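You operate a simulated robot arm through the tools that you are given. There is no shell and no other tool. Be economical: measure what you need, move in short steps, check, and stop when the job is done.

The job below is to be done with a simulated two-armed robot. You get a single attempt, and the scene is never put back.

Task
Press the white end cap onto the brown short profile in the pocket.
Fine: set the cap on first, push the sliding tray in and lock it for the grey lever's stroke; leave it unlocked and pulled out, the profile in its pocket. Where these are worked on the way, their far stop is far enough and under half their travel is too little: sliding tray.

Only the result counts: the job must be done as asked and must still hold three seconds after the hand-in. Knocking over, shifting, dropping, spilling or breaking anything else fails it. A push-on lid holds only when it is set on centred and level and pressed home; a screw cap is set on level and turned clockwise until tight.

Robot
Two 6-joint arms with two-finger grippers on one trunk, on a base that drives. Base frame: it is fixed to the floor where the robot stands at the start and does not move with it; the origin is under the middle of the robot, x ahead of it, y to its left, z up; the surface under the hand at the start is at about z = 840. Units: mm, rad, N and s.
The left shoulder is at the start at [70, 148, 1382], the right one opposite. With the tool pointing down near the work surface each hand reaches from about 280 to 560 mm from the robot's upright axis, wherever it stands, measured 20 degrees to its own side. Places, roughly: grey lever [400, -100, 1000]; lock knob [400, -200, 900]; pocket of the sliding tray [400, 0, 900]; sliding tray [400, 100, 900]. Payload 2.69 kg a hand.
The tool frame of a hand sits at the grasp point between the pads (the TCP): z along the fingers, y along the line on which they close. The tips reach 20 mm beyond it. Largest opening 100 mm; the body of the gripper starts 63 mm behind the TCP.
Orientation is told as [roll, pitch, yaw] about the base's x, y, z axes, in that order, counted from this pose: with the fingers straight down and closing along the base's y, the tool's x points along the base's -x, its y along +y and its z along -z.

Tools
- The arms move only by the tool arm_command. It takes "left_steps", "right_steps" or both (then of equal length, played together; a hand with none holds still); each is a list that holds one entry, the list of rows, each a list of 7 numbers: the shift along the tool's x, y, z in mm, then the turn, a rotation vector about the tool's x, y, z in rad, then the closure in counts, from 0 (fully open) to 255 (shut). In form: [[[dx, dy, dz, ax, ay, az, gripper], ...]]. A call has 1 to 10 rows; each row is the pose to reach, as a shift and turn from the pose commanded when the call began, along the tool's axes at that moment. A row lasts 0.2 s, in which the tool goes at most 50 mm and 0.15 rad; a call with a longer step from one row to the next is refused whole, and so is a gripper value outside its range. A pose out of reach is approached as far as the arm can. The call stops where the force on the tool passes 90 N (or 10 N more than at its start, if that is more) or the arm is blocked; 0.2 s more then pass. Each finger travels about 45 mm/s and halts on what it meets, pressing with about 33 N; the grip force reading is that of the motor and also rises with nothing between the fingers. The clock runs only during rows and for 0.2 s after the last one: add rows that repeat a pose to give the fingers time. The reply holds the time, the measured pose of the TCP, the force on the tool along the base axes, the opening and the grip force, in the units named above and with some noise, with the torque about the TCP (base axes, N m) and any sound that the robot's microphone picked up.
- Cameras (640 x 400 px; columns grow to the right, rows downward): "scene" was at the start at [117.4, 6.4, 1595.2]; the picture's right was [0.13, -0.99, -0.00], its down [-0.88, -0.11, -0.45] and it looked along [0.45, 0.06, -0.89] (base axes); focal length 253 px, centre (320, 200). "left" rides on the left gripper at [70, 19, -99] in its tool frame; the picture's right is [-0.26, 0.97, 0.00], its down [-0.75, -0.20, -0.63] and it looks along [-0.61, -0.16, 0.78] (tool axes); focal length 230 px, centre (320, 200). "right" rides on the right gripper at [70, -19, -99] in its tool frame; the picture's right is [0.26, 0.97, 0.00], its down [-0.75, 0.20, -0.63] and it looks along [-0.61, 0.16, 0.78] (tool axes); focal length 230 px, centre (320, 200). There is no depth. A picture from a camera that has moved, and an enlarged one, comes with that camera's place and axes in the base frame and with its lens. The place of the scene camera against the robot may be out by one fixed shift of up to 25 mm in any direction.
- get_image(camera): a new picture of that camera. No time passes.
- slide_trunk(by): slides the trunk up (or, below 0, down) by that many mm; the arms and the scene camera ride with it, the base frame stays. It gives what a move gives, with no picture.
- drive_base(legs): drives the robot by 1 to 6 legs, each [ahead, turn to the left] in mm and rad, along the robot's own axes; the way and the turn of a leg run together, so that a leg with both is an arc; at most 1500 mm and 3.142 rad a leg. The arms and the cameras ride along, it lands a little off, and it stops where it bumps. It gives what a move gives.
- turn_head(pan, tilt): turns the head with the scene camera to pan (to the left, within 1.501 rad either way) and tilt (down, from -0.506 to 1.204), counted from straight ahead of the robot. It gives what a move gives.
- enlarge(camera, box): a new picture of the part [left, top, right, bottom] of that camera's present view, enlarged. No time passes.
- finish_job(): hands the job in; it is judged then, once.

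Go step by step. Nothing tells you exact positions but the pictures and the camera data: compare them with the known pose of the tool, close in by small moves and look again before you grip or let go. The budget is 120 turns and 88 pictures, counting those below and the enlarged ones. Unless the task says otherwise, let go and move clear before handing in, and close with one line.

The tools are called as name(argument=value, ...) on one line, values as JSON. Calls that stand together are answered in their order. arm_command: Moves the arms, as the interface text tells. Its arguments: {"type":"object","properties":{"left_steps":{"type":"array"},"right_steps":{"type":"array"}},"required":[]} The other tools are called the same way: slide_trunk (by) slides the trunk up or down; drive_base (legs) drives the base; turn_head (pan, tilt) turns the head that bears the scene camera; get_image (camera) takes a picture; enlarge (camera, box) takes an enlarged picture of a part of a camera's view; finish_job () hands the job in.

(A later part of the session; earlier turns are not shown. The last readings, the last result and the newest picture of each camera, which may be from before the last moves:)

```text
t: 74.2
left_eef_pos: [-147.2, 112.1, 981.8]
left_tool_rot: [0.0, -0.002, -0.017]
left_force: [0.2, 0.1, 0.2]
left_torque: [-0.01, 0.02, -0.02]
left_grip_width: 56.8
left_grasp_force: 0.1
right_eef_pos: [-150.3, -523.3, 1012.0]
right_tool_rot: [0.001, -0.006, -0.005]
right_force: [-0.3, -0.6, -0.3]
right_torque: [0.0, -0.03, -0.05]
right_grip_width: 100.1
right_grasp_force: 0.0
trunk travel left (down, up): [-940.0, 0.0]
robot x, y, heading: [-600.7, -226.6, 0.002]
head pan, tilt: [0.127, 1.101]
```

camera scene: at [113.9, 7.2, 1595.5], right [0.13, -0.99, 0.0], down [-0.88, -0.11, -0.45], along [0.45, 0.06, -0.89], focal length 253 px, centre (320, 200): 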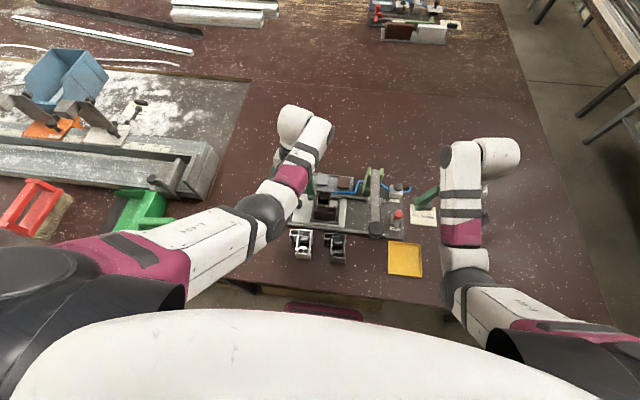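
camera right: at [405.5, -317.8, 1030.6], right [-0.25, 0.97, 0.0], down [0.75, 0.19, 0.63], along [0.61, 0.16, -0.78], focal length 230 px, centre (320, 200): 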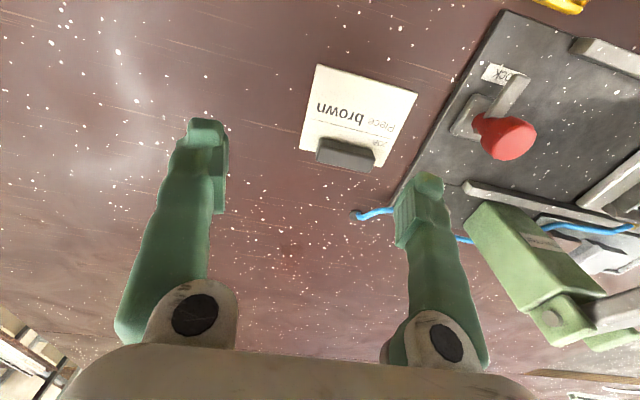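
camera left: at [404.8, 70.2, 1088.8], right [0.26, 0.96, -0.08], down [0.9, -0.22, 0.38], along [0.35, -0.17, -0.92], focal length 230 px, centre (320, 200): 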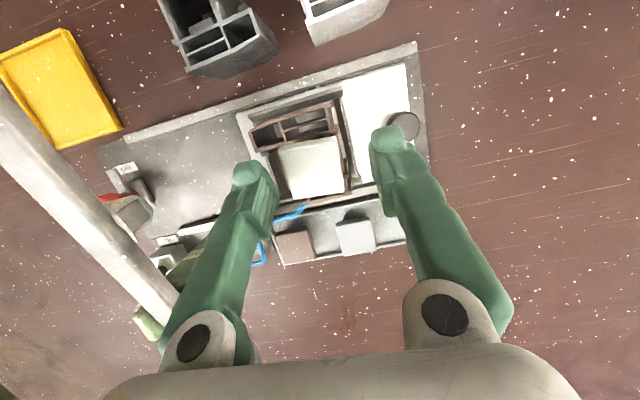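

drive_base(legs=[[583, -0.002]])

get_image(camera="left")

get_image(camera="scene")

```text
t: 77.5
left_eef_pos: [435.6, 113.5, 982.9]
left_tool_rot: [0.0, -0.004, -0.019]
left_force: [1.0, -0.5, -1.0]
left_torque: [-0.01, 0.01, 0.01]
left_grip_width: 56.7
left_grasp_force: 0.2
right_eef_pos: [432.6, -522.2, 1012.5]
right_tool_rot: [-0.001, -0.007, -0.005]
right_force: [-0.6, 0.5, 0.3]
right_torque: [0.01, -0.03, -0.03]
right_grip_width: 100.1
right_grasp_force: 0.1
trunk travel left (down, up): [-940.0, 0.0]
robot x, y, heading: [-20.2, -222.5, -0.001]
head pan, tilt: [0.127, 1.101]
```

```text
28 pictures are left
camera left: at [364.0, 133.4, 1080.8], right [0.28, 0.96, 0.0], down [0.74, -0.21, 0.63], along [0.61, -0.17, -0.77], focal length 230 px, centre (320, 200)
```

left: 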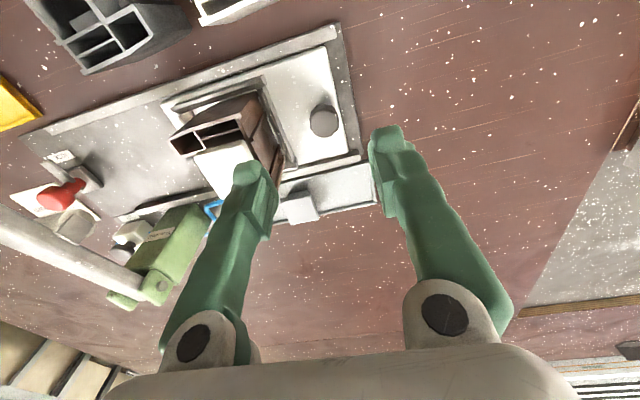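

```text
27 pictures are left
camera scene: at [96.5, -215.8, 1595.3], right [0.13, -0.99, 0.0], down [-0.88, -0.12, -0.45], along [0.45, 0.06, -0.89], focal length 253 px, centre (320, 200)
```

scene: 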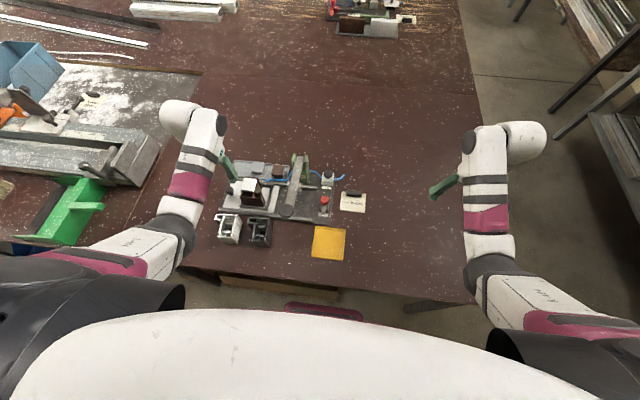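

The tray knob is at about (436.5, 116, top 880). I'll lower the left hand over it and grip.

arm_command(left_steps=[[[-1, 2.8, 20, 0, 0, 0, 138], [-1, 2.8, 50, 0, 0, 0, 138], [-1, 2.8, 75, 0, 0, 0, 138], [-1, 2.8, 87, 0, 0, 0, 138], [-1, 2.8, 92, 0, 0, 0, 138], [-1, 2.8, 92, 0, 0, 0, 138]]])

get_image(camera="left")

```text
t: 78.9
left_eef_pos: [437.8, 115.5, 889.2]
left_tool_rot: [-0.003, -0.002, -0.015]
left_force: [-0.3, -0.2, -1.1]
left_torque: [0.0, 0.01, 0.05]
left_grip_width: 45.9
left_grasp_force: 0.0
right_eef_pos: [433.4, -522.4, 1012.2]
right_tool_rot: [-0.001, -0.006, -0.008]
right_force: [-0.5, -0.5, -0.4]
right_torque: [-0.02, -0.01, 0.0]
right_grip_width: 100.0
right_grasp_force: 0.0
trunk travel left (down, up): [-940.0, 0.0]
robot x, y, heading: [-21.9, -223.6, 0.004]
head pan, tilt: [0.127, 1.101]
```

```text
26 pictures are left
camera left: at [366.6, 135.9, 988.1], right [0.28, 0.96, 0.0], down [0.75, -0.21, 0.63], along [0.61, -0.17, -0.78], focal length 230 px, centre (320, 200)
```

left: 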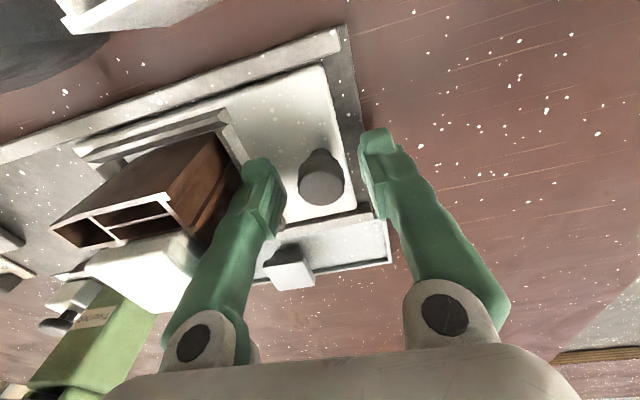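

arm_command(left_steps=[[[0, 0, 0, 0, 0, 0, 200], [0, 0, 0, 0, 0, 0, 240], [0, 0, 0, 0, 0, 0, 240], [0, 0, 0, 0, 0, 0, 240]]])

```text
t: 79.9
left_eef_pos: [436.9, 117.4, 883.7]
left_tool_rot: [-0.008, 0.008, -0.017]
left_force: [-5.9, -3.2, -29.6]
left_torque: [0.07, -0.13, 0.0]
left_grip_width: 20.1
left_grasp_force: 44.8
right_eef_pos: [436.7, -519.7, 1011.4]
right_tool_rot: [-0.003, -0.003, -0.005]
right_force: [0.2, 0.3, 0.0]
right_torque: [0.01, 0.0, -0.04]
right_grip_width: 100.1
right_grasp_force: 0.0
trunk travel left (down, up): [-940.0, 0.0]
robot x, y, heading: [-17.7, -220.5, 0.004]
head pan, tilt: [0.127, 1.101]
```

Gripped; the knob's shape drew the fingers down, so I'll relax by commanding ~5 mm lower.

arm_command(left_steps=[[[0, 0, 3, 0, 0, 0, 240], [0, 0, 5.5, 0, 0, 0, 240], [0, 0, 5.5, 0, 0, 0, 240]]])

```text
t: 80.7
left_eef_pos: [435.7, 115.9, 885.1]
left_tool_rot: [0.0, -0.003, -0.017]
left_force: [-9.4, -1.2, -10.4]
left_torque: [0.01, 0.86, 0.0]
left_grip_width: 19.9
left_grasp_force: 44.9
right_eef_pos: [434.0, -520.2, 1014.7]
right_tool_rot: [-0.001, -0.005, -0.005]
right_force: [0.2, -0.6, 0.5]
right_torque: [0.04, 0.01, 0.03]
right_grip_width: 100.2
right_grasp_force: 0.1
trunk travel left (down, up): [-940.0, 0.0]
robot x, y, heading: [-17.9, -223.0, 0.004]
head pan, tilt: [0.127, 1.101]
```

arm_command(left_steps=[[[0, -5, 0.5, 0, 0, 0, 240], [0, -12, 0.5, 0, 0, 0, 240], [0, -20, 0.5, 0, 0, 0, 240], [0, -28, 0.5, 0, 0, 0, 240], [0, -36, 0.5, 0, 0, 0, 240], [0, -44, 0.5, 0, 0, 0, 240], [0, -52, 0.5, 0, 0, 0, 240], [0, -60, 0.5, 0, 0, 0, 240]]])

get_image(camera="left")

```text
t: 82.5
left_eef_pos: [436.9, 57.7, 883.1]
left_tool_rot: [-0.002, -0.004, -0.018]
left_force: [-6.6, 0.9, -8.2]
left_torque: [-0.03, -0.61, -0.02]
left_grip_width: 19.9
left_grasp_force: 44.8
right_eef_pos: [433.2, -520.1, 1013.5]
right_tool_rot: [0.001, -0.005, -0.005]
right_force: [0.5, 0.8, -0.4]
right_torque: [0.0, 0.01, 0.02]
right_grip_width: 100.0
right_grasp_force: 0.0
trunk travel left (down, up): [-940.0, 0.0]
robot x, y, heading: [-17.6, -223.2, 0.004]
head pan, tilt: [0.127, 1.101]
```

```text
25 pictures are left
camera left: at [365.8, 76.4, 982.6], right [0.28, 0.96, 0.0], down [0.74, -0.21, 0.63], along [0.61, -0.17, -0.77], focal length 230 px, centre (320, 200)
```

left: 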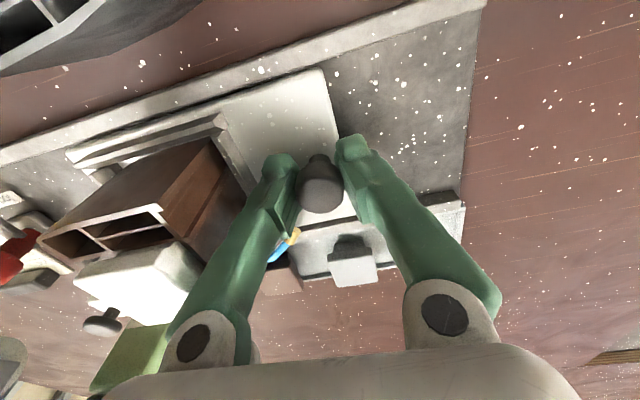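

arm_command(left_steps=[[[0, -8, 0, 0, 0, 0, 240], [0, -16, 0, 0, 0, 0, 240], [0, -24, 0, 0, 0, 0, 240], [0, -32, 0, 0, 0, 0, 240], [0, -40, 0, 0, 0, 0, 240], [0, -48, 0, 0, 0, 0, 240], [0, -56, 0, 0, 0, 0, 240], [0, -62, 0, 0, 0, 0, 240]]])

get_image(camera="left")

enlarge(camera="scene", box=[210, 130, 370, 240])

```text
t: 84.3
left_eef_pos: [437.8, -6.2, 883.4]
left_tool_rot: [0.001, -0.003, -0.02]
left_force: [5.0, -0.4, 3.6]
left_torque: [0.01, 0.59, -0.01]
left_grip_width: 19.6
left_grasp_force: 44.8
right_eef_pos: [433.0, -521.8, 1013.1]
right_tool_rot: [0.0, -0.003, -0.008]
right_force: [-0.2, 0.4, 0.0]
right_torque: [0.0, -0.02, 0.02]
right_grip_width: 100.0
right_grasp_force: 0.0
trunk travel left (down, up): [-940.0, 0.0]
robot x, y, heading: [-17.1, -219.4, 0.002]
head pan, tilt: [0.127, 1.101]
```

```text
24 pictures are left
camera left: at [365.8, 13.7, 982.4], right [0.28, 0.96, 0.0], down [0.74, -0.21, 0.63], along [0.61, -0.17, -0.77], focal length 230 px, centre (320, 200)
```

left: 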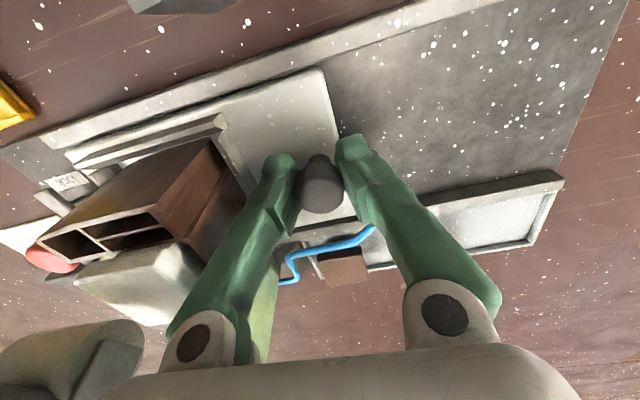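

```text
3.64 times, centred on (290, 185) of scene
camera zoom: at [99.7, -216.4, 1595.1], right [0.13, -0.99, 0.0], down [-0.88, -0.12, -0.45], along [0.45, 0.06, -0.89], focal length 920 px, centre (429, 254)
```

zoom: 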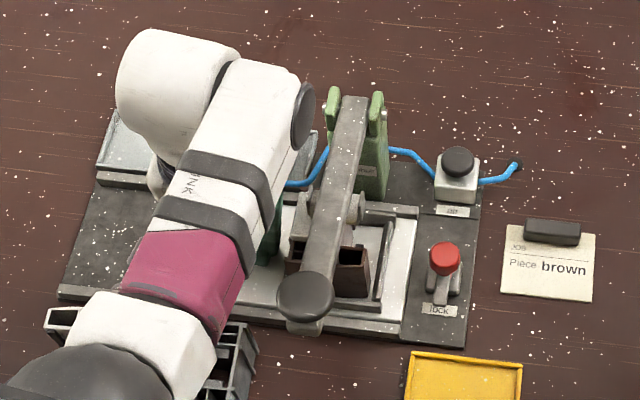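

Travel so far ≈122 mm, and the tray is almost under the lever. I'll continue slowly to the stop.

arm_command(left_steps=[[[0, -4, 0, 0, 0, 0, 240], [0, -8, 0, 0, 0, 0, 240], [0, -12, 0, 0, 0, 0, 240], [0, -16, 0, 0, 0, 0, 240], [0, -19, 0, 0, 0, 0, 240], [0, -22, 0, 0, 0, 0, 240], [0, -22, 0, 0, 0, 0, 240]]])

```text
t: 85.9
left_eef_pos: [436.3, -13.6, 884.4]
left_tool_rot: [0.013, -0.004, -0.014]
left_force: [10.8, 38.8, 14.0]
left_torque: [0.28, 0.13, -0.12]
left_grip_width: 19.5
left_grasp_force: 45.3
right_eef_pos: [434.9, -513.9, 1013.0]
right_tool_rot: [-0.008, -0.007, -0.007]
right_force: [-1.5, -0.6, 0.6]
right_torque: [-0.01, 0.01, 0.01]
right_grip_width: 100.1
right_grasp_force: 0.0
trunk travel left (down, up): [-940.0, 0.0]
robot x, y, heading: [-15.9, -221.2, 0.01]
head pan, tilt: [0.127, 1.101]
```

The tray is at its far stop (≈130 mm travel). I'll release the knob, raise the hand and look at the lock.

arm_command(left_steps=[[[0, 6, 0, 0, 0, 0, 240], [0, 8, 0, 0, 0, 0, 200], [0, 8, 0, 0, 0, 0, 138], [0, 8, 0, 0, 0, 0, 138], [0, 8, -20, 0, 0, 0, 138], [0, 10, -60, 0, 0, 0, 138], [0, 30, -95, 0, 0, 0, 138], [0, 30, -95, 0, 0, 0, 138]]])

get_image(camera="left")

```text
t: 87.7
left_eef_pos: [435.2, 2.0, 978.4]
left_tool_rot: [-0.002, -0.002, -0.017]
left_force: [0.7, -0.9, -0.4]
left_torque: [-0.02, 0.0, -0.01]
left_grip_width: 45.8
left_grasp_force: 0.1
right_eef_pos: [434.4, -521.0, 1013.2]
right_tool_rot: [0.0, -0.006, -0.005]
right_force: [-0.3, -0.5, 0.2]
right_torque: [-0.01, 0.02, 0.01]
right_grip_width: 100.2
right_grasp_force: 0.0
trunk travel left (down, up): [-940.0, 0.0]
robot x, y, heading: [-19.9, -226.5, 0.001]
head pan, tilt: [0.127, 1.101]
```

```text
22 pictures are left
camera left: at [364.3, 23.0, 1076.9], right [0.28, 0.96, 0.0], down [0.75, -0.21, 0.63], along [0.61, -0.17, -0.78], focal length 230 px, centre (320, 200)
```

left: 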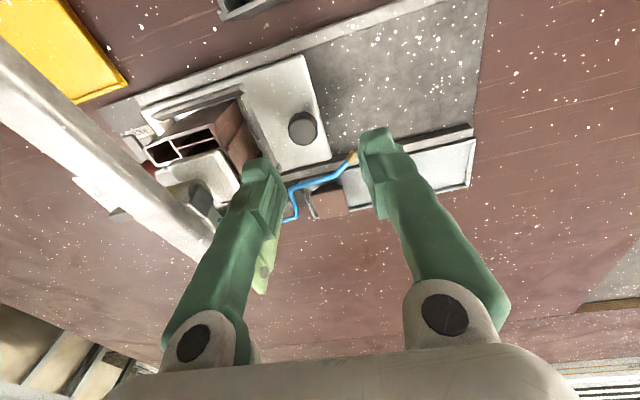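

Cap is under the presser foot and the tray is in. To reach the lock with the left hand, I'll back the base up, carry the hand across in front of the lever, and come forward again.

drive_base(legs=[[-215, 0]])

arm_command(left_steps=[[[0, -35, 0, 0, 0, 0.05, 138], [0, -70, 0, 0, 0, 0.1, 138], [0, -105, 0, 0, 0, 0.15, 138], [0, -140, 0, 0, 0, 0.2, 138], [0, -170, 0, 0, 0, 0.2, 138], [0, -195, 0, 0, 0, 0.2, 138], [0, -195, 0, 0, 0, 0.2, 138]]])

```text
t: 89.4
left_eef_pos: [223.8, 4.3, 976.2]
left_tool_rot: [-0.001, 0.001, -0.013]
left_force: [0.6, -0.2, -0.6]
left_torque: [0.0, 0.08, 0.0]
left_grip_width: 46.0
left_grasp_force: 0.2
right_eef_pos: [224.6, -519.6, 1010.0]
right_tool_rot: [0.0, -0.003, -0.002]
right_force: [-0.2, 0.3, 0.0]
right_torque: [0.0, 0.01, 0.03]
right_grip_width: 100.0
right_grasp_force: 0.0
trunk travel left (down, up): [-940.0, 0.0]
robot x, y, heading: [-233.5, -220.4, 0.001]
head pan, tilt: [0.127, 1.101]
```

```text
t: 90.5
left_eef_pos: [236.2, -62.1, 972.5]
left_tool_rot: [0.149, 0.001, -0.133]
left_force: [0.2, 0.2, -0.3]
left_torque: [0.0, 0.0, -0.02]
left_grip_width: 45.9
left_grasp_force: 0.1
left hand out of reach, approached as far as the arm can: row 5
right_eef_pos: [222.0, -521.1, 1011.0]
right_tool_rot: [0.001, -0.006, -0.002]
right_force: [0.3, -0.2, 0.3]
right_torque: [-0.01, 0.04, 0.02]
right_grip_width: 100.0
right_grasp_force: 0.1
trunk travel left (down, up): [-940.0, 0.0]
robot x, y, heading: [-233.6, -222.6, 0.004]
head pan, tilt: [0.127, 1.101]
stopped in row 5 (left hand): the arm was blocked; the commanded pose is now the measured one
```

The left hand can't go that far inward from here, so I'll shift the base a further ~60 mm right, after which the left hand can reach everything.

arm_command(left_steps=[[[0, 5, 0, 0.075, 0, -0.055, 138], [0, 10, 0, 0.149, 0, -0.11, 138], [0, 10, 0, 0.149, 0, -0.11, 138]]])

drive_base(legs=[[0, 0.3], [-200, 0], [0, -0.3]])

```text
t: 91.3
left_eef_pos: [234.8, -52.2, 973.4]
left_tool_rot: [-0.001, -0.005, -0.024]
left_force: [-0.4, 0.5, -0.4]
left_torque: [0.0, -0.02, -0.03]
left_grip_width: 45.9
left_grasp_force: 0.2
right_eef_pos: [221.6, -520.8, 1012.3]
right_tool_rot: [0.002, -0.006, -0.004]
right_force: [-0.1, 0.4, 0.2]
right_torque: [0.01, -0.01, 0.04]
right_grip_width: 100.0
right_grasp_force: 0.1
trunk travel left (down, up): [-940.0, 0.0]
robot x, y, heading: [-235.8, -226.5, 0.006]
head pan, tilt: [0.127, 1.101]
```

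```text
t: 94.9
left_eef_pos: [44.9, -107.6, 973.9]
left_tool_rot: [-0.001, -0.005, -0.02]
left_force: [0.8, -0.1, 0.7]
left_torque: [-0.01, -0.01, 0.01]
left_grip_width: 45.7
left_grasp_force: 0.0
right_eef_pos: [33.4, -575.7, 1011.3]
right_tool_rot: [0.0, -0.007, 0.007]
right_force: [-0.2, 0.1, 0.1]
right_torque: [-0.02, -0.01, 0.0]
right_grip_width: 100.0
right_grasp_force: 0.1
trunk travel left (down, up): [-940.0, 0.0]
robot x, y, heading: [-422.2, -286.8, 0.013]
head pan, tilt: [0.127, 1.101]
```

arm_command(left_steps=[[[0, -30, 0, 0, 0, 0, 138], [0, -60, 0, 0, 0, 0, 138], [0, -85, 0, 0, 0, 0, 138], [0, -85, 0, 0, 0, 0, 138]]])

drive_base(legs=[[355, -0.012]])

get_image(camera="left")

```text
t: 96.1
left_eef_pos: [54.8, -143.5, 971.4]
left_tool_rot: [0.076, -0.022, 0.026]
left_force: [0.4, -0.3, 0.9]
left_torque: [-0.01, -0.03, 0.01]
left_grip_width: 46.1
left_grasp_force: 0.0
right_eef_pos: [33.8, -577.4, 1011.0]
right_tool_rot: [0.002, -0.008, 0.006]
right_force: [0.3, -0.6, 0.3]
right_torque: [0.01, -0.02, -0.01]
right_grip_width: 99.8
right_grasp_force: 0.0
trunk travel left (down, up): [-940.0, 0.0]
robot x, y, heading: [-420.8, -281.0, 0.013]
head pan, tilt: [0.127, 1.101]
stopped in row 4 (left hand): the arm was blocked; the commanded pose is now the measured one
```

```text
t: 98.4
left_eef_pos: [416.4, -150.5, 970.1]
left_tool_rot: [0.074, -0.019, 0.013]
left_force: [-5.2, -9.1, 0.9]
left_torque: [-0.1, 0.24, 0.12]
left_grip_width: 39.8
left_grasp_force: 0.1
right_eef_pos: [390.9, -581.9, 1010.5]
right_tool_rot: [0.002, -0.006, -0.007]
right_force: [0.8, 0.3, -0.2]
right_torque: [0.0, 0.02, -0.05]
right_grip_width: 100.0
right_grasp_force: 0.1
trunk travel left (down, up): [-940.0, 0.0]
robot x, y, heading: [-63.1, -281.0, -0.004]
head pan, tilt: [0.127, 1.101]
```

```text
21 pictures are left
camera left: at [344.5, -140.4, 1068.7], right [0.25, 0.97, 0.08], down [0.74, -0.24, 0.63], along [0.62, -0.1, -0.78], focal length 230 px, centre (320, 200)
```

left: 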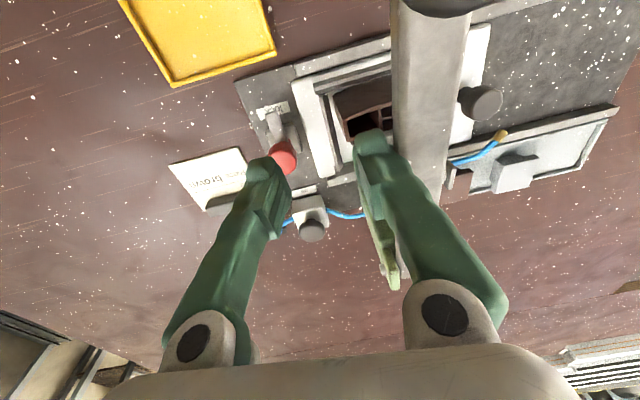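

I chained the drive without noticing the hand had been stopped, and a finger now lightly touches the lever's side. I'll shift the hand away in −y.

arm_command(left_steps=[[[0, -5, 0, 0.02, 0, 0.01, 138], [0, -12, 0, 0.05, 0.01, 0.02, 138], [0, -18, 0, 0.074, 0.018, 0.03, 138], [0, -24, 0, 0.074, 0.018, 0.03, 138]]])

```text
t: 99.4
left_eef_pos: [417.9, -169.7, 968.1]
left_tool_rot: [0.008, -0.002, -0.014]
left_force: [0.2, 0.6, 0.4]
left_torque: [0.03, 0.01, 0.02]
left_grip_width: 45.6
left_grasp_force: 0.0
right_eef_pos: [389.8, -580.3, 1012.1]
right_tool_rot: [0.0, -0.007, -0.005]
right_force: [-0.8, -0.7, -0.2]
right_torque: [0.01, -0.04, -0.01]
right_grip_width: 99.7
right_grasp_force: 0.1
trunk travel left (down, up): [-940.0, 0.0]
robot x, y, heading: [-64.8, -282.4, -0.003]
head pan, tilt: [0.127, 1.101]
```

arm_command(left_steps=[[[-3, -4, 5, -0.005, 0, 0, 138], [-8, -8, 15, -0.008, 0, 0, 138], [-12, -12, 30, -0.008, 0, 0, 138], [-12, -12, 30, -0.008, 0, 0, 138]]])

enlarge(camera="left", box=[230, 80, 430, 220])

```text
t: 100.4
left_eef_pos: [429.1, -185.6, 938.9]
left_tool_rot: [0.007, -0.002, -0.018]
left_force: [-0.5, 0.7, -0.7]
left_torque: [-0.01, 0.01, 0.01]
left_grip_width: 46.0
left_grasp_force: 0.0
right_eef_pos: [389.9, -580.9, 1011.8]
right_tool_rot: [0.001, -0.009, -0.007]
right_force: [0.2, 0.1, 0.3]
right_torque: [0.02, -0.01, -0.02]
right_grip_width: 100.0
right_grasp_force: 0.1
trunk travel left (down, up): [-940.0, 0.0]
robot x, y, heading: [-64.9, -284.0, -0.002]
head pan, tilt: [0.127, 1.101]
```

```text
2.86 times, centred on (330, 150) of left
camera zoom: at [357.6, -167.5, 1038.0], right [0.28, 0.96, 0.01], down [0.75, -0.22, 0.63], along [0.61, -0.17, -0.78], focal length 657 px, centre (291, 343)
```

zoom: 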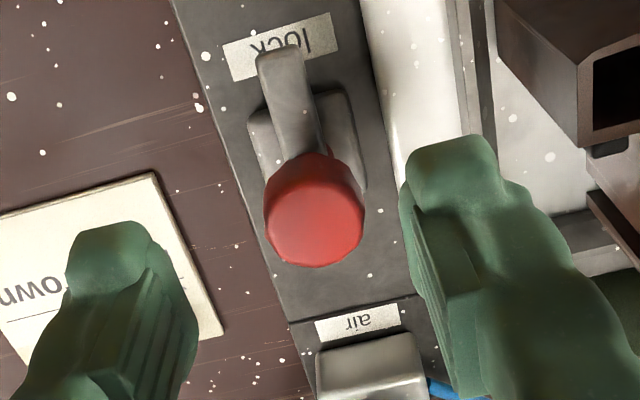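

The red knob is centred near (435, −183, 890), with a latch bar pointing to the front; turned clockwise, the bar would swing over the tray. I'll lower and grip the knob.

arm_command(left_steps=[[[-6, 2.7, 20, -0.007, 0, 0, 138], [-6, 2.7, 35, -0.007, 0, 0, 138], [-6, 2.7, 42, -0.007, 0, 0, 138], [-6, 2.7, 42, -0.007, 0, 0, 138], [-6, 2.7, 42, -0.007, 0, 0, 190], [-6, 2.7, 42, -0.007, 0, 0, 230], [-6, 2.7, 42, -0.007, 0, 0, 230], [-6, 2.7, 42, -0.007, 0, 0, 230]]])

enlarge(camera="left", box=[230, 80, 430, 220])

```text
t: 102.2
left_eef_pos: [435.1, -183.1, 897.2]
left_tool_rot: [0.016, -0.001, -0.016]
left_force: [0.8, 0.3, -1.4]
left_torque: [0.03, -0.18, -0.04]
left_grip_width: 24.4
left_grasp_force: 44.3
right_eef_pos: [390.6, -581.7, 1011.2]
right_tool_rot: [0.001, -0.008, -0.006]
right_force: [-0.1, 1.0, -1.3]
right_torque: [-0.02, -0.03, 0.01]
right_grip_width: 99.8
right_grasp_force: 0.1
trunk travel left (down, up): [-940.0, 0.0]
robot x, y, heading: [-60.2, -281.9, 0.0]
head pan, tilt: [0.127, 1.101]
```

```text
2.86 times, centred on (330, 150) of left
camera zoom: at [363.9, -164.7, 996.1], right [0.27, 0.96, 0.01], down [0.75, -0.22, 0.63], along [0.61, -0.16, -0.78], focal length 657 px, centre (291, 343)
```

zoom: 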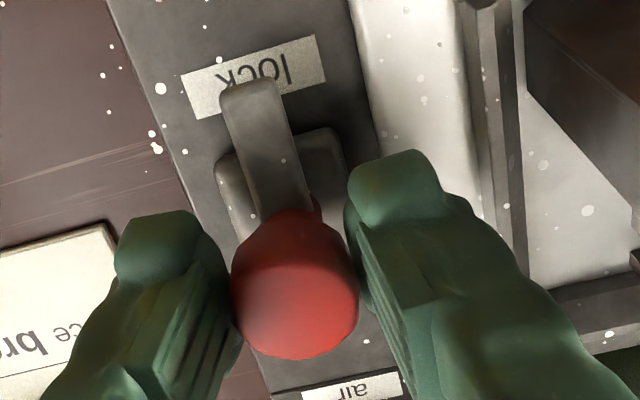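

arm_command(left_steps=[[[0, 0, 0, 0, 0, 0.1, 230], [0, 0, 0, 0, 0, 0.2, 230], [0, 0, 0, 0, 0, 0.3, 230], [0, 0, 0, 0, 0, 0.4, 230], [0, 0, 0, 0, 0, 0.4, 230]]])

enlarge(camera="left", box=[230, 80, 430, 220])

```text
t: 103.4
left_eef_pos: [434.9, -182.1, 895.8]
left_tool_rot: [0.013, 0.004, -0.42]
left_force: [1.7, 3.0, -0.3]
left_torque: [-0.37, -0.79, 0.01]
left_grip_width: 24.3
left_grasp_force: 44.9
right_eef_pos: [390.3, -579.6, 1013.0]
right_tool_rot: [0.002, -0.007, -0.007]
right_force: [-0.4, 0.3, 0.4]
right_torque: [0.02, -0.02, 0.0]
right_grip_width: 100.1
right_grasp_force: 0.1
trunk travel left (down, up): [-940.0, 0.0]
robot x, y, heading: [-60.7, -280.4, -0.006]
head pan, tilt: [0.127, 1.101]
```

```text
2.86 times, centred on (330, 150) of left
camera zoom: at [377.2, -138.3, 996.5], right [0.63, 0.78, 0.01], down [0.6, -0.5, 0.62], along [0.49, -0.38, -0.78], focal length 657 px, centre (291, 343)
```

zoom: 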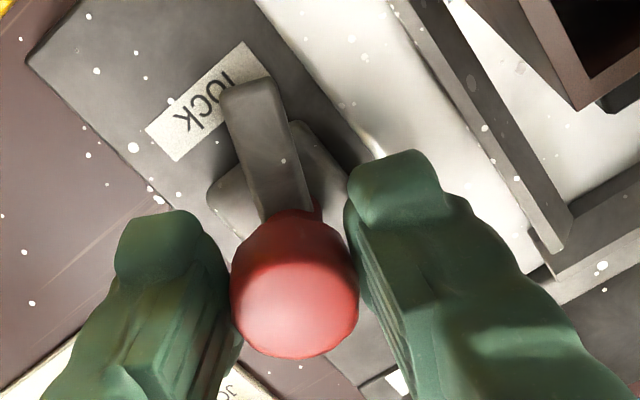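

The latch bar turns with the knob toward the tray. I'll continue to about 90°.

arm_command(left_steps=[[[0, 0, 0, 0, 0, 0.13, 230], [0, 0, 0, 0, 0, 0.26, 230], [0, 0, 0, 0, 0, 0.39, 230], [0, 0, 0, 0, 0, 0.52, 230], [0, 0, 0, 0, 0, 0.65, 230], [0, 0, 0, 0, 0, 0.78, 230], [0, 0, 0, 0, 0, 0.91, 230], [0, 0, 0, 0, 0, 1.04, 230], [0, 0, 0, 0, 0, 1.17, 230], [0, 0, 0, 0, 0, 1.17, 230]]])

get_image(camera="left")

```text
t: 105.6
left_eef_pos: [437.1, -180.4, 897.2]
left_tool_rot: [0.006, 0.015, -1.59]
left_force: [13.3, 11.3, 12.1]
left_torque: [-0.45, -0.2, 0.05]
left_grip_width: 24.4
left_grasp_force: 44.7
right_eef_pos: [392.0, -578.7, 1011.3]
right_tool_rot: [0.0, -0.008, -0.009]
right_force: [-0.7, -0.1, 0.0]
right_torque: [0.01, 0.02, 0.0]
right_grip_width: 100.2
right_grasp_force: 0.2
trunk travel left (down, up): [-940.0, 0.0]
robot x, y, heading: [-61.1, -279.1, -0.003]
head pan, tilt: [0.127, 1.101]
```

```text
17 pictures are left
camera left: at [455.0, -113.1, 997.1], right [0.96, -0.28, 0.0], down [-0.22, -0.76, 0.62], along [-0.17, -0.59, -0.79], focal length 230 px, centre (320, 200)
```

left: 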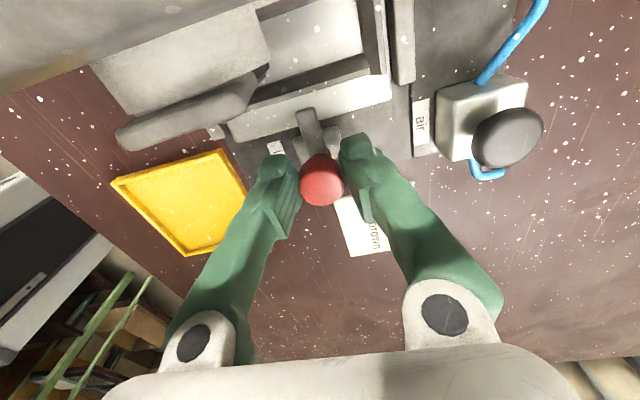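

arm_command(left_steps=[[[0, 0, 0, 0, 0, 0.08, 230], [0, 0, 0, 0, 0, 0.14, 230], [0, 0, 0, 0, 0, 0.14, 230]]])

enlarge(camera="left", box=[230, 60, 410, 220])

```text
t: 106.4
left_eef_pos: [436.5, -182.6, 896.8]
left_tool_rot: [-0.001, 0.016, -1.728]
left_force: [15.7, 7.9, 13.6]
left_torque: [-0.14, -0.19, 0.32]
left_grip_width: 24.6
left_grasp_force: 44.8
right_eef_pos: [392.0, -581.2, 1011.4]
right_tool_rot: [0.0, -0.004, -0.007]
right_force: [-0.7, -0.6, 0.0]
right_torque: [0.01, -0.02, 0.01]
right_grip_width: 99.9
right_grasp_force: 0.1
trunk travel left (down, up): [-940.0, 0.0]
robot x, y, heading: [-64.7, -281.0, -0.0]
head pan, tilt: [0.127, 1.101]
```

```text
2.50 times, centred on (320, 140) of left
camera zoom: at [464.6, -118.0, 996.8], right [0.91, -0.41, 0.0], down [-0.32, -0.72, 0.62], along [-0.25, -0.56, -0.79], focal length 575 px, centre (320, 350)
```

zoom: 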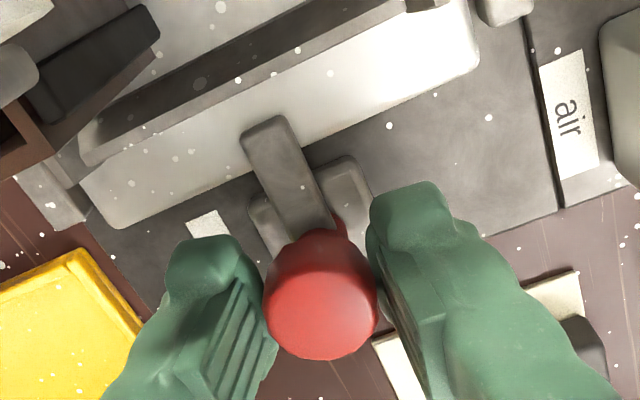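

The knob reached its stop (torque rose) and the latch overlaps the tray, so it's locked. I'll let go, rise and unwind the wrist.

arm_command(left_steps=[[[0, 0, 0, 0, 0, 0, 180], [0, 0, 0, 0, 0, 0, 120], [0, 0, 0, 0, 0, 0, 120], [0, 0, -25, 0, 0, 0, 120], [0, 0, -55, 0, 0, 0, 120], [0, 0, -75, 0, 0, -0.1, 120], [0, 0, -75, 0, 0, -0.25, 200], [0, 0, -75, 0, 0, -0.4, 255], [0, 0, -75, 0, 0, -0.55, 255], [0, 0, -75, 0, 0, -0.7, 255]]])

arm_command(left_steps=[[[0, 0, 0, 0, 0, -0.15, 255], [0, 0, 0, 0, 0, -0.3, 255], [0, 0, 0, 0, 0, -0.45, 255], [0, 0, 0, 0, 0, -0.6, 255], [0, 0, 0, 0, 0, -0.75, 255], [0, 0, 0, 0, 0, -0.9, 255], [0, 0, 0, 0, 0, -1.0, 255], [0, 0, 0, 0, 0, -1.0, 255]]])

```text
t: 108.6
left_eef_pos: [434.4, -183.6, 971.5]
left_tool_rot: [0.009, 0.012, -1.024]
left_force: [-0.1, 0.4, 0.4]
left_torque: [-0.01, -0.01, 0.02]
left_grip_width: 0.0
left_grasp_force: 26.6
right_eef_pos: [390.7, -581.1, 1012.1]
right_tool_rot: [0.003, -0.008, -0.008]
right_force: [-0.4, 0.7, 0.2]
right_torque: [0.01, -0.01, -0.01]
right_grip_width: 100.1
right_grasp_force: 0.0
trunk travel left (down, up): [-940.0, 0.0]
robot x, y, heading: [-63.8, -282.9, 0.002]
head pan, tilt: [0.127, 1.101]
```

```text
t: 110.4
left_eef_pos: [433.2, -183.7, 971.5]
left_tool_rot: [0.015, -0.001, -0.027]
left_force: [0.3, 0.3, -1.1]
left_torque: [0.08, 0.0, -0.02]
left_grip_width: 0.0
left_grasp_force: 29.2
right_eef_pos: [390.9, -582.0, 1011.6]
right_tool_rot: [0.003, -0.007, -0.008]
right_force: [0.2, -0.6, -0.2]
right_torque: [-0.01, 0.01, 0.02]
right_grip_width: 100.1
right_grasp_force: 0.0
trunk travel left (down, up): [-940.0, 0.0]
robot x, y, heading: [-58.0, -279.8, -0.005]
head pan, tilt: [0.127, 1.101]
```

drive_base(legs=[[-190, 0]])

arm_command(left_steps=[[[0, 20, -25, -0.015, 0, 0, 255], [0, 45, -50, -0.015, 0, 0, 255], [0, 70, -75, -0.015, 0, 0, 255], [0, 85, -100, -0.015, 0, 0, 255], [0, 85, -100, -0.015, 0, 0, 255]]])

get_image(camera="left")

```text
t: 111.9
left_eef_pos: [246.1, -181.5, 970.7]
left_tool_rot: [0.016, 0.0, -0.024]
left_force: [0.3, 0.4, -0.2]
left_torque: [-0.03, 0.02, 0.0]
left_grip_width: 0.2
left_grasp_force: 29.8
right_eef_pos: [203.3, -578.9, 1010.1]
right_tool_rot: [0.001, -0.007, -0.008]
right_force: [0.7, 0.0, -0.3]
right_torque: [0.0, 0.02, 0.03]
right_grip_width: 100.2
right_grasp_force: 0.0
trunk travel left (down, up): [-940.0, 0.0]
robot x, y, heading: [-251.3, -283.3, -0.003]
head pan, tilt: [0.127, 1.101]
```

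```text
t: 113.1
left_eef_pos: [264.7, -103.6, 1053.0]
left_tool_rot: [0.031, -0.002, -0.027]
left_force: [0.0, 0.1, -0.1]
left_torque: [0.03, -0.01, -0.02]
left_grip_width: 0.0
left_grasp_force: 29.6
left hand out of reach, approached as far as the arm can: row 3, 4, 5
right_eef_pos: [201.5, -581.3, 1011.7]
right_tool_rot: [0.0, -0.007, -0.004]
right_force: [-0.2, -0.4, -0.6]
right_torque: [-0.01, -0.03, 0.02]
right_grip_width: 100.2
right_grasp_force: 0.0
trunk travel left (down, up): [-940.0, 0.0]
robot x, y, heading: [-255.9, -276.5, -0.005]
head pan, tilt: [0.127, 1.101]
```

```text
15 pictures are left
camera left: at [193.8, -85.8, 1152.8], right [0.28, 0.96, 0.03], down [0.74, -0.24, 0.62], along [0.61, -0.15, -0.78], focal length 230 px, centre (320, 200)
```

left: 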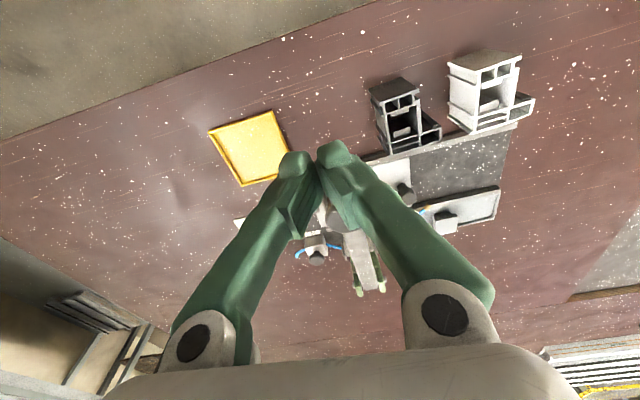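

enlarge(camera="left", box=[270, 140, 430, 310])

enlarge(camera="scene", box=[190, 40, 390, 200])

```text
2.35 times, centred on (350, 225) of left
camera zoom: at [193.8, -85.8, 1152.8], right [0.28, 0.96, 0.03], down [0.74, -0.24, 0.62], along [0.61, -0.15, -0.78], focal length 541 px, centre (249, 141)
```

zoom: 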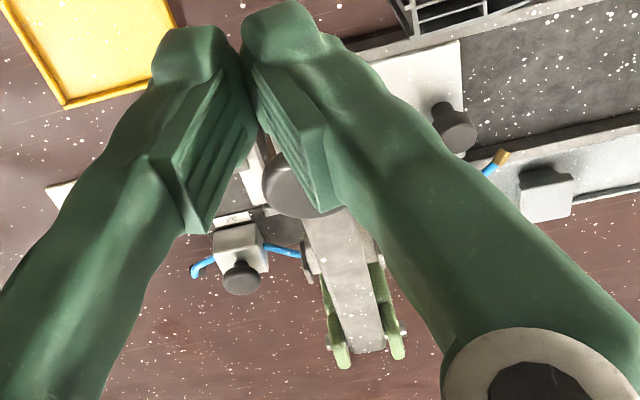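

```text
2.50 times, centred on (290, 120) of scene
camera zoom: at [-134.4, -276.2, 1595.1], right [0.12, -0.99, 0.0], down [-0.89, -0.11, -0.45], along [0.45, 0.06, -0.89], focal length 632 px, centre (395, 400)
```

zoom: 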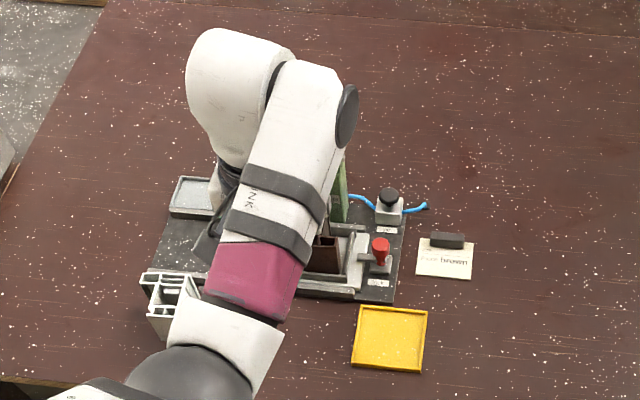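

Lever knob is at about (328, −99, 1010), and the scene view confirms the latch is over the tray edge. I'll drive so the closed fingers are above the lever knob.

drive_base(legs=[[62, 0.0]])

get_image(camera="left")

```text
t: 114.7
left_eef_pos: [323.3, -104.1, 1054.3]
left_tool_rot: [0.024, -0.037, -0.021]
left_force: [0.1, -0.4, 0.3]
left_torque: [0.0, 0.09, 0.03]
left_grip_width: 0.0
left_grasp_force: 29.5
right_eef_pos: [255.7, -579.8, 1012.0]
right_tool_rot: [0.001, -0.018, -0.006]
right_force: [1.2, -0.3, -0.5]
right_torque: [0.02, 0.07, -0.01]
right_grip_width: 100.2
right_grasp_force: 0.0
trunk travel left (down, up): [-940.0, 0.0]
robot x, y, heading: [-189.0, -278.9, 0.003]
head pan, tilt: [0.127, 1.101]
stopped in leg 1: the robot was blocked; the commanded pose is now the measured one
```

```text
12 pictures are left
camera left: at [249.1, -86.1, 1151.3], right [0.28, 0.96, 0.03], down [0.72, -0.23, 0.65], along [0.63, -0.16, -0.76], focal length 230 px, centre (320, 200)
```

left: 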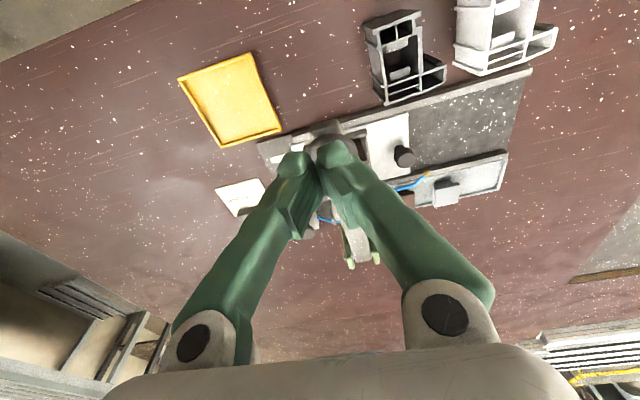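

arm_command(left_steps=[[[0, 2, -3, 0, 0, 0, 255], [0, 4, -3, -0.02, 0.03, 0, 255], [0, 4, 3, -0.02, 0.03, 0, 255], [0, 4, 8, -0.02, 0.03, 0, 255], [0, 4, 8, -0.02, 0.03, 0, 255]]])

```text
t: 115.9
left_eef_pos: [316.2, -100.3, 1046.2]
left_tool_rot: [0.043, -0.015, -0.019]
left_force: [-0.1, 0.5, -0.7]
left_torque: [0.0, 0.01, 0.02]
left_grip_width: 0.1
left_grasp_force: 29.1
left hand out of reach, approached as far as the arm can: row 1, 2, 3, 4, 5
right_eef_pos: [244.4, -580.6, 1018.2]
right_tool_rot: [0.002, -0.027, -0.005]
right_force: [1.1, 0.7, -0.2]
right_torque: [0.04, 0.03, -0.02]
right_grip_width: 100.1
right_grasp_force: 0.0
trunk travel left (down, up): [-940.0, 0.0]
robot x, y, heading: [-192.6, -280.6, -0.007]
head pan, tilt: [0.127, 1.101]
```

get_image(camera="scene")

```text
11 pictures are left
camera scene: at [-72.1, -275.9, 1595.1], right [0.12, -0.99, 0.0], down [-0.89, -0.11, -0.45], along [0.45, 0.06, -0.89], focal length 253 px, centre (320, 200)
```

scene: 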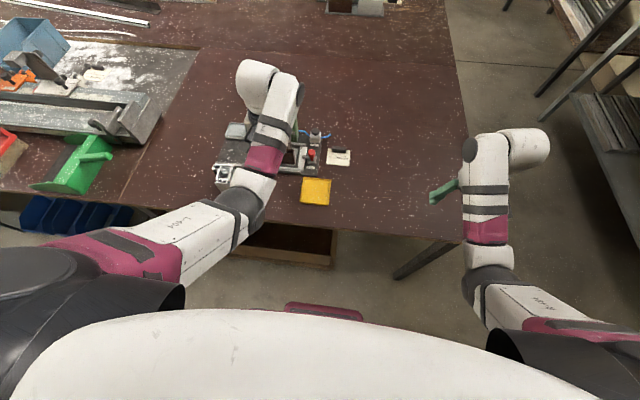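

drive_base(legs=[[-40, 0]])

```text
t: 116.8
left_eef_pos: [285.4, -100.1, 1042.4]
left_tool_rot: [0.043, -0.007, -0.02]
left_force: [1.2, -0.1, -0.6]
left_torque: [-0.01, 0.11, -0.03]
left_grip_width: 0.0
left_grasp_force: 30.1
right_eef_pos: [214.2, -580.4, 1012.9]
right_tool_rot: [0.003, -0.019, -0.009]
right_force: [0.9, 0.3, -0.8]
right_torque: [0.02, 0.11, -0.02]
right_grip_width: 100.1
right_grasp_force: 0.1
trunk travel left (down, up): [-940.0, 0.0]
robot x, y, heading: [-231.0, -282.5, 0.002]
head pan, tilt: [0.127, 1.101]
```

Backing off relieved the contact; the folded arm's elbow may have touched something. I'll extend the arm from this more distant base instead.

arm_command(left_steps=[[[-8, 0, -10, 0.02, 0, 0, 255], [-20, 1, -18, 0.043, 0, 0, 255], [-32, 1, -20, 0.043, 0, 0, 255], [-43, 1, -20, 0.043, 0, 0, 255], [-43, 1, -20, 0.043, 0, 0, 255]]])

enlarge(camera="scene", box=[180, 40, 360, 220])

```text
t: 118.0
left_eef_pos: [319.2, -102.1, 1067.2]
left_tool_rot: [0.001, -0.015, -0.019]
left_force: [0.3, 0.5, 0.1]
left_torque: [0.01, 0.05, -0.01]
left_grip_width: 0.0
left_grasp_force: 29.7
left hand out of reach, approached as far as the arm can: row 1
right_eef_pos: [205.5, -579.2, 1016.3]
right_tool_rot: [0.004, -0.029, -0.009]
right_force: [0.3, -0.2, -0.3]
right_torque: [0.03, -0.01, 0.04]
right_grip_width: 100.2
right_grasp_force: 0.0
trunk travel left (down, up): [-940.0, 0.0]
robot x, y, heading: [-231.5, -282.7, -0.006]
head pan, tilt: [0.127, 1.101]
```

```text
2.22 times, centred on (270, 130) of scene
camera zoom: at [-112.0, -275.7, 1595.1], right [0.12, -0.99, 0.0], down [-0.89, -0.11, -0.45], along [0.45, 0.06, -0.89], focal length 562 px, centre (431, 356)
```

zoom: 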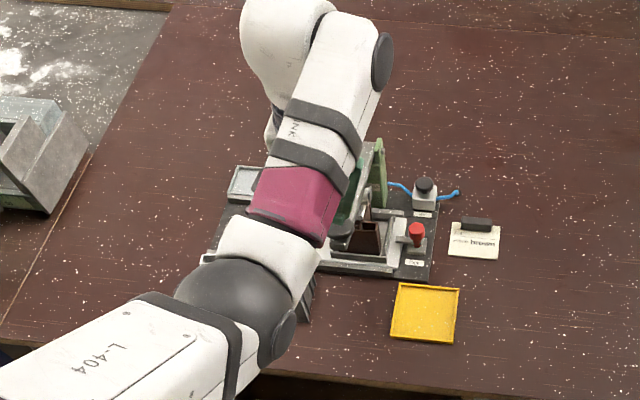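

arm_command(left_steps=[[[-5, 2, 4, 0, 0, 0, 255], [-7, 2, 10, 0, 0, 0, 255], [-7, 2, 16, 0, 0, 0, 255], [-7, 2, 22, 0, 0, 0, 255], [-7, 2, 28, 0, 0, 0, 255], [-7, 2, 34, 0, 0, 0, 255]]])

```text
t: 119.4
left_eef_pos: [327.5, -98.6, 1033.8]
left_tool_rot: [0.001, -0.014, -0.019]
left_force: [-0.3, -0.3, 0.0]
left_torque: [0.04, 0.01, -0.04]
left_grip_width: 0.1
left_grasp_force: 29.7
right_eef_pos: [206.5, -579.1, 1017.1]
right_tool_rot: [0.004, -0.03, -0.006]
right_force: [-0.6, 0.6, 0.7]
right_torque: [-0.02, 0.0, -0.01]
right_grip_width: 100.2
right_grasp_force: 0.2
trunk travel left (down, up): [-940.0, 0.0]
robot x, y, heading: [-226.8, -283.1, -0.005]
head pan, tilt: [0.127, 1.101]
```

arm_command(left_steps=[[[0, 0, 4, 0, 0, 0, 255], [0, 0, 8, 0, 0, 0, 255], [0, 0, 12, 0, 0, 0, 255], [0, 0, 16, 0, 0, 0, 255], [0, 0, 20, 0, 0, 0, 255]]])

enlarge(camera="left", box=[240, 60, 440, 260])

```text
t: 120.6
left_eef_pos: [327.1, -97.9, 1013.4]
left_tool_rot: [0.001, -0.016, -0.019]
left_force: [0.0, 0.2, 1.5]
left_torque: [0.03, 0.03, 0.03]
left_grip_width: 0.0
left_grasp_force: 29.3
right_eef_pos: [206.1, -579.9, 1017.0]
right_tool_rot: [0.005, -0.029, -0.006]
right_force: [-0.7, -0.4, 0.0]
right_torque: [-0.02, 0.01, 0.0]
right_grip_width: 99.9
right_grasp_force: 0.1
trunk travel left (down, up): [-940.0, 0.0]
robot x, y, heading: [-232.0, -279.5, -0.004]
head pan, tilt: [0.127, 1.101]
```

```text
2.00 times, centred on (340, 160) of left
camera zoom: at [254.8, -79.2, 1111.2], right [0.28, 0.96, 0.01], down [0.74, -0.22, 0.64], along [0.62, -0.17, -0.77], focal length 460 px, centre (280, 280)
```

zoom: 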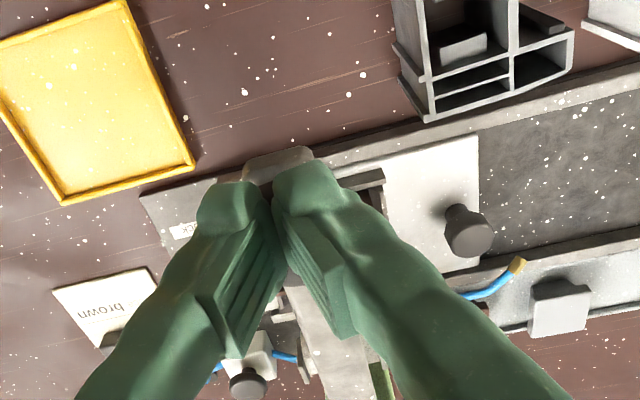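

arm_command(left_steps=[[[0, 0, 4, 0, 0, 0, 255], [0, 0, 8, 0, 0, 0, 255], [0, 0, 12, 0, 0, 0, 255], [0, 0, 16, 0, 0, 0, 255], [0, 0, 20, 0, 0, 0, 255]]])

```text
t: 121.8
left_eef_pos: [327.9, -98.5, 994.7]
left_tool_rot: [0.003, -0.02, -0.019]
left_force: [0.9, 0.4, 4.4]
left_torque: [0.0, -0.05, 0.0]
left_grip_width: 5.9
left_grasp_force: 29.4
right_eef_pos: [204.9, -579.3, 1019.0]
right_tool_rot: [0.004, -0.029, -0.007]
right_force: [-0.3, 0.8, 0.4]
right_torque: [0.0, 0.0, 0.0]
right_grip_width: 100.0
right_grasp_force: 0.1
trunk travel left (down, up): [-940.0, 0.0]
robot x, y, heading: [-229.7, -284.7, -0.002]
head pan, tilt: [0.127, 1.101]
```

arm_command(left_steps=[[[0, 0, 5, 0, 0, 0, 255], [0, 0, 10, 0, 0, 0, 255], [0, 0, 15, 0, 0, 0, 255], [0, 0, 20, 0, 0, 0, 255], [0, 0, 25, 0, 0, 0, 255], [0, 0, 30, 0, 0, 0, 255], [0, 0, 35, 0, 0, 0, 255]]])

get_image(camera="left")

```text
t: 123.1
left_eef_pos: [332.1, -99.4, 991.2]
left_tool_rot: [0.02, -0.07, -0.025]
left_force: [-22.2, 1.1, 59.2]
left_torque: [-0.34, 0.73, -0.27]
left_grip_width: 0.0
left_grasp_force: 29.3
right_eef_pos: [197.4, -582.7, 1014.7]
right_tool_rot: [0.009, -0.055, -0.005]
right_force: [0.2, -0.5, 0.3]
right_torque: [0.0, 0.03, 0.0]
right_grip_width: 99.9
right_grasp_force: 0.0
trunk travel left (down, up): [-940.0, 0.0]
robot x, y, heading: [-229.7, -283.1, 0.002]
head pan, tilt: [0.127, 1.101]
stopped in row 6 (left hand): the force on the tool passed its limit at 93 N (the readings are from after the stop); the commanded pose is now the measured one
```

```text
8 pictures are left
camera left: at [254.4, -81.3, 1086.1], right [0.28, 0.96, 0.04], down [0.7, -0.23, 0.68], along [0.66, -0.16, -0.74], focal length 230 px, centre (320, 200)
```

left: 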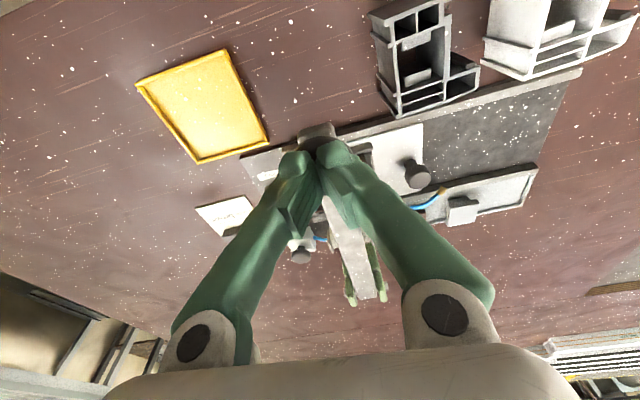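

Lever stroke met strong resistance (93 N at the hand) after ~23 mm of travel. I'll press once more to make sure it's home.

arm_command(left_steps=[[[0, 0, -2, 0, 0, 0, 255], [0, 0, 2, 0, 0, 0, 255], [0, 0, 6, 0, 0, 0, 255], [0, 0, 9, 0, 0, 0, 255], [0, 0, 12, 0, 0, 0, 255], [0, 0, 15, 0, 0, 0, 255], [0, 0, 18, 0, 0, 0, 255], [0, 0, 21, 0, 0, 0, 255]]])

```text
t: 124.7
left_eef_pos: [341.1, -99.6, 990.9]
left_tool_rot: [0.029, -0.106, -0.028]
left_force: [-29.9, -1.1, 75.8]
left_torque: [-0.11, 0.95, -0.01]
left_grip_width: 5.8
left_grasp_force: 30.3
right_eef_pos: [199.4, -584.7, 1013.8]
right_tool_rot: [0.009, -0.052, -0.004]
right_force: [0.3, 0.6, 0.8]
right_torque: [-0.06, 0.0, 0.0]
right_grip_width: 100.3
right_grasp_force: 0.1
trunk travel left (down, up): [-940.0, 0.0]
robot x, y, heading: [-231.1, -280.5, 0.001]
head pan, tilt: [0.127, 1.101]
stopped in row 7 (left hand): the force on the tool passed its limit at 90 N (the readings are from after the stop); the commanded pose is now the measured one
```

arm_command(left_steps=[[[2, 0, -15, 0, 0, 0, 255], [8, 0, -35, -0.02, 0.05, 0, 255], [14, 0, -50, -0.03, 0.1, 0, 255], [14, 0, -50, -0.03, 0.1, 0, 255], [60, 0, -50, -0.03, 0.1, 0, 255], [100, 0, -50, -0.03, 0.1, 0, 255]]])

enlarge(camera="left", box=[250, 60, 480, 300])

```text
t: 126.1
left_eef_pos: [244.9, -97.6, 1017.4]
left_tool_rot: [0.051, 0.019, -0.023]
left_force: [-0.4, -0.3, 0.7]
left_torque: [0.05, -0.01, 0.04]
left_grip_width: 0.0
left_grasp_force: 29.3
right_eef_pos: [209.0, -582.4, 1009.5]
right_tool_rot: [0.005, -0.044, -0.007]
right_force: [-0.5, -0.3, 0.9]
right_torque: [0.0, -0.05, -0.03]
right_grip_width: 99.9
right_grasp_force: 0.1
trunk travel left (down, up): [-940.0, 0.0]
robot x, y, heading: [-230.2, -280.7, -0.0]
head pan, tilt: [0.127, 1.101]
```

```text
1.67 times, centred on (365, 180) of left
camera zoom: at [176.8, -81.5, 1118.1], right [0.28, 0.96, 0.04], down [0.76, -0.25, 0.6], along [0.59, -0.14, -0.8], focal length 384 px, centre (245, 233)
```

zoom: 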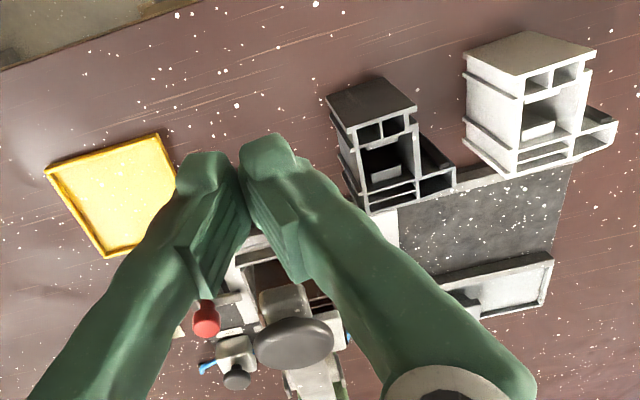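

The lever sprang back up after the stroke. Now I'll take the hand back across to unlock.

arm_command(left_steps=[[[0, -20, 10, 0.03, -0.01, 0, 255], [0, -45, 25, 0.051, -0.019, 0, 200], [-5, -65, 40, 0.051, -0.019, 0, 120], [-10, -86, 43, 0.051, -0.019, 0, 120], [-10, -86, 43, 0.051, -0.019, 0, 120]]])

```text
t: 127.3
left_eef_pos: [256.4, -179.2, 967.7]
left_tool_rot: [-0.001, -0.001, -0.023]
left_force: [0.0, -0.7, 0.9]
left_torque: [0.01, -0.05, -0.02]
left_grip_width: 52.9
left_grasp_force: 0.0
right_eef_pos: [211.4, -581.9, 1008.8]
right_tool_rot: [0.005, -0.038, -0.007]
right_force: [1.0, -0.3, -0.1]
right_torque: [0.01, 0.04, 0.0]
right_grip_width: 100.1
right_grasp_force: 0.1
trunk travel left (down, up): [-940.0, 0.0]
robot x, y, heading: [-231.5, -282.1, -0.005]
head pan, tilt: [0.127, 1.101]
```

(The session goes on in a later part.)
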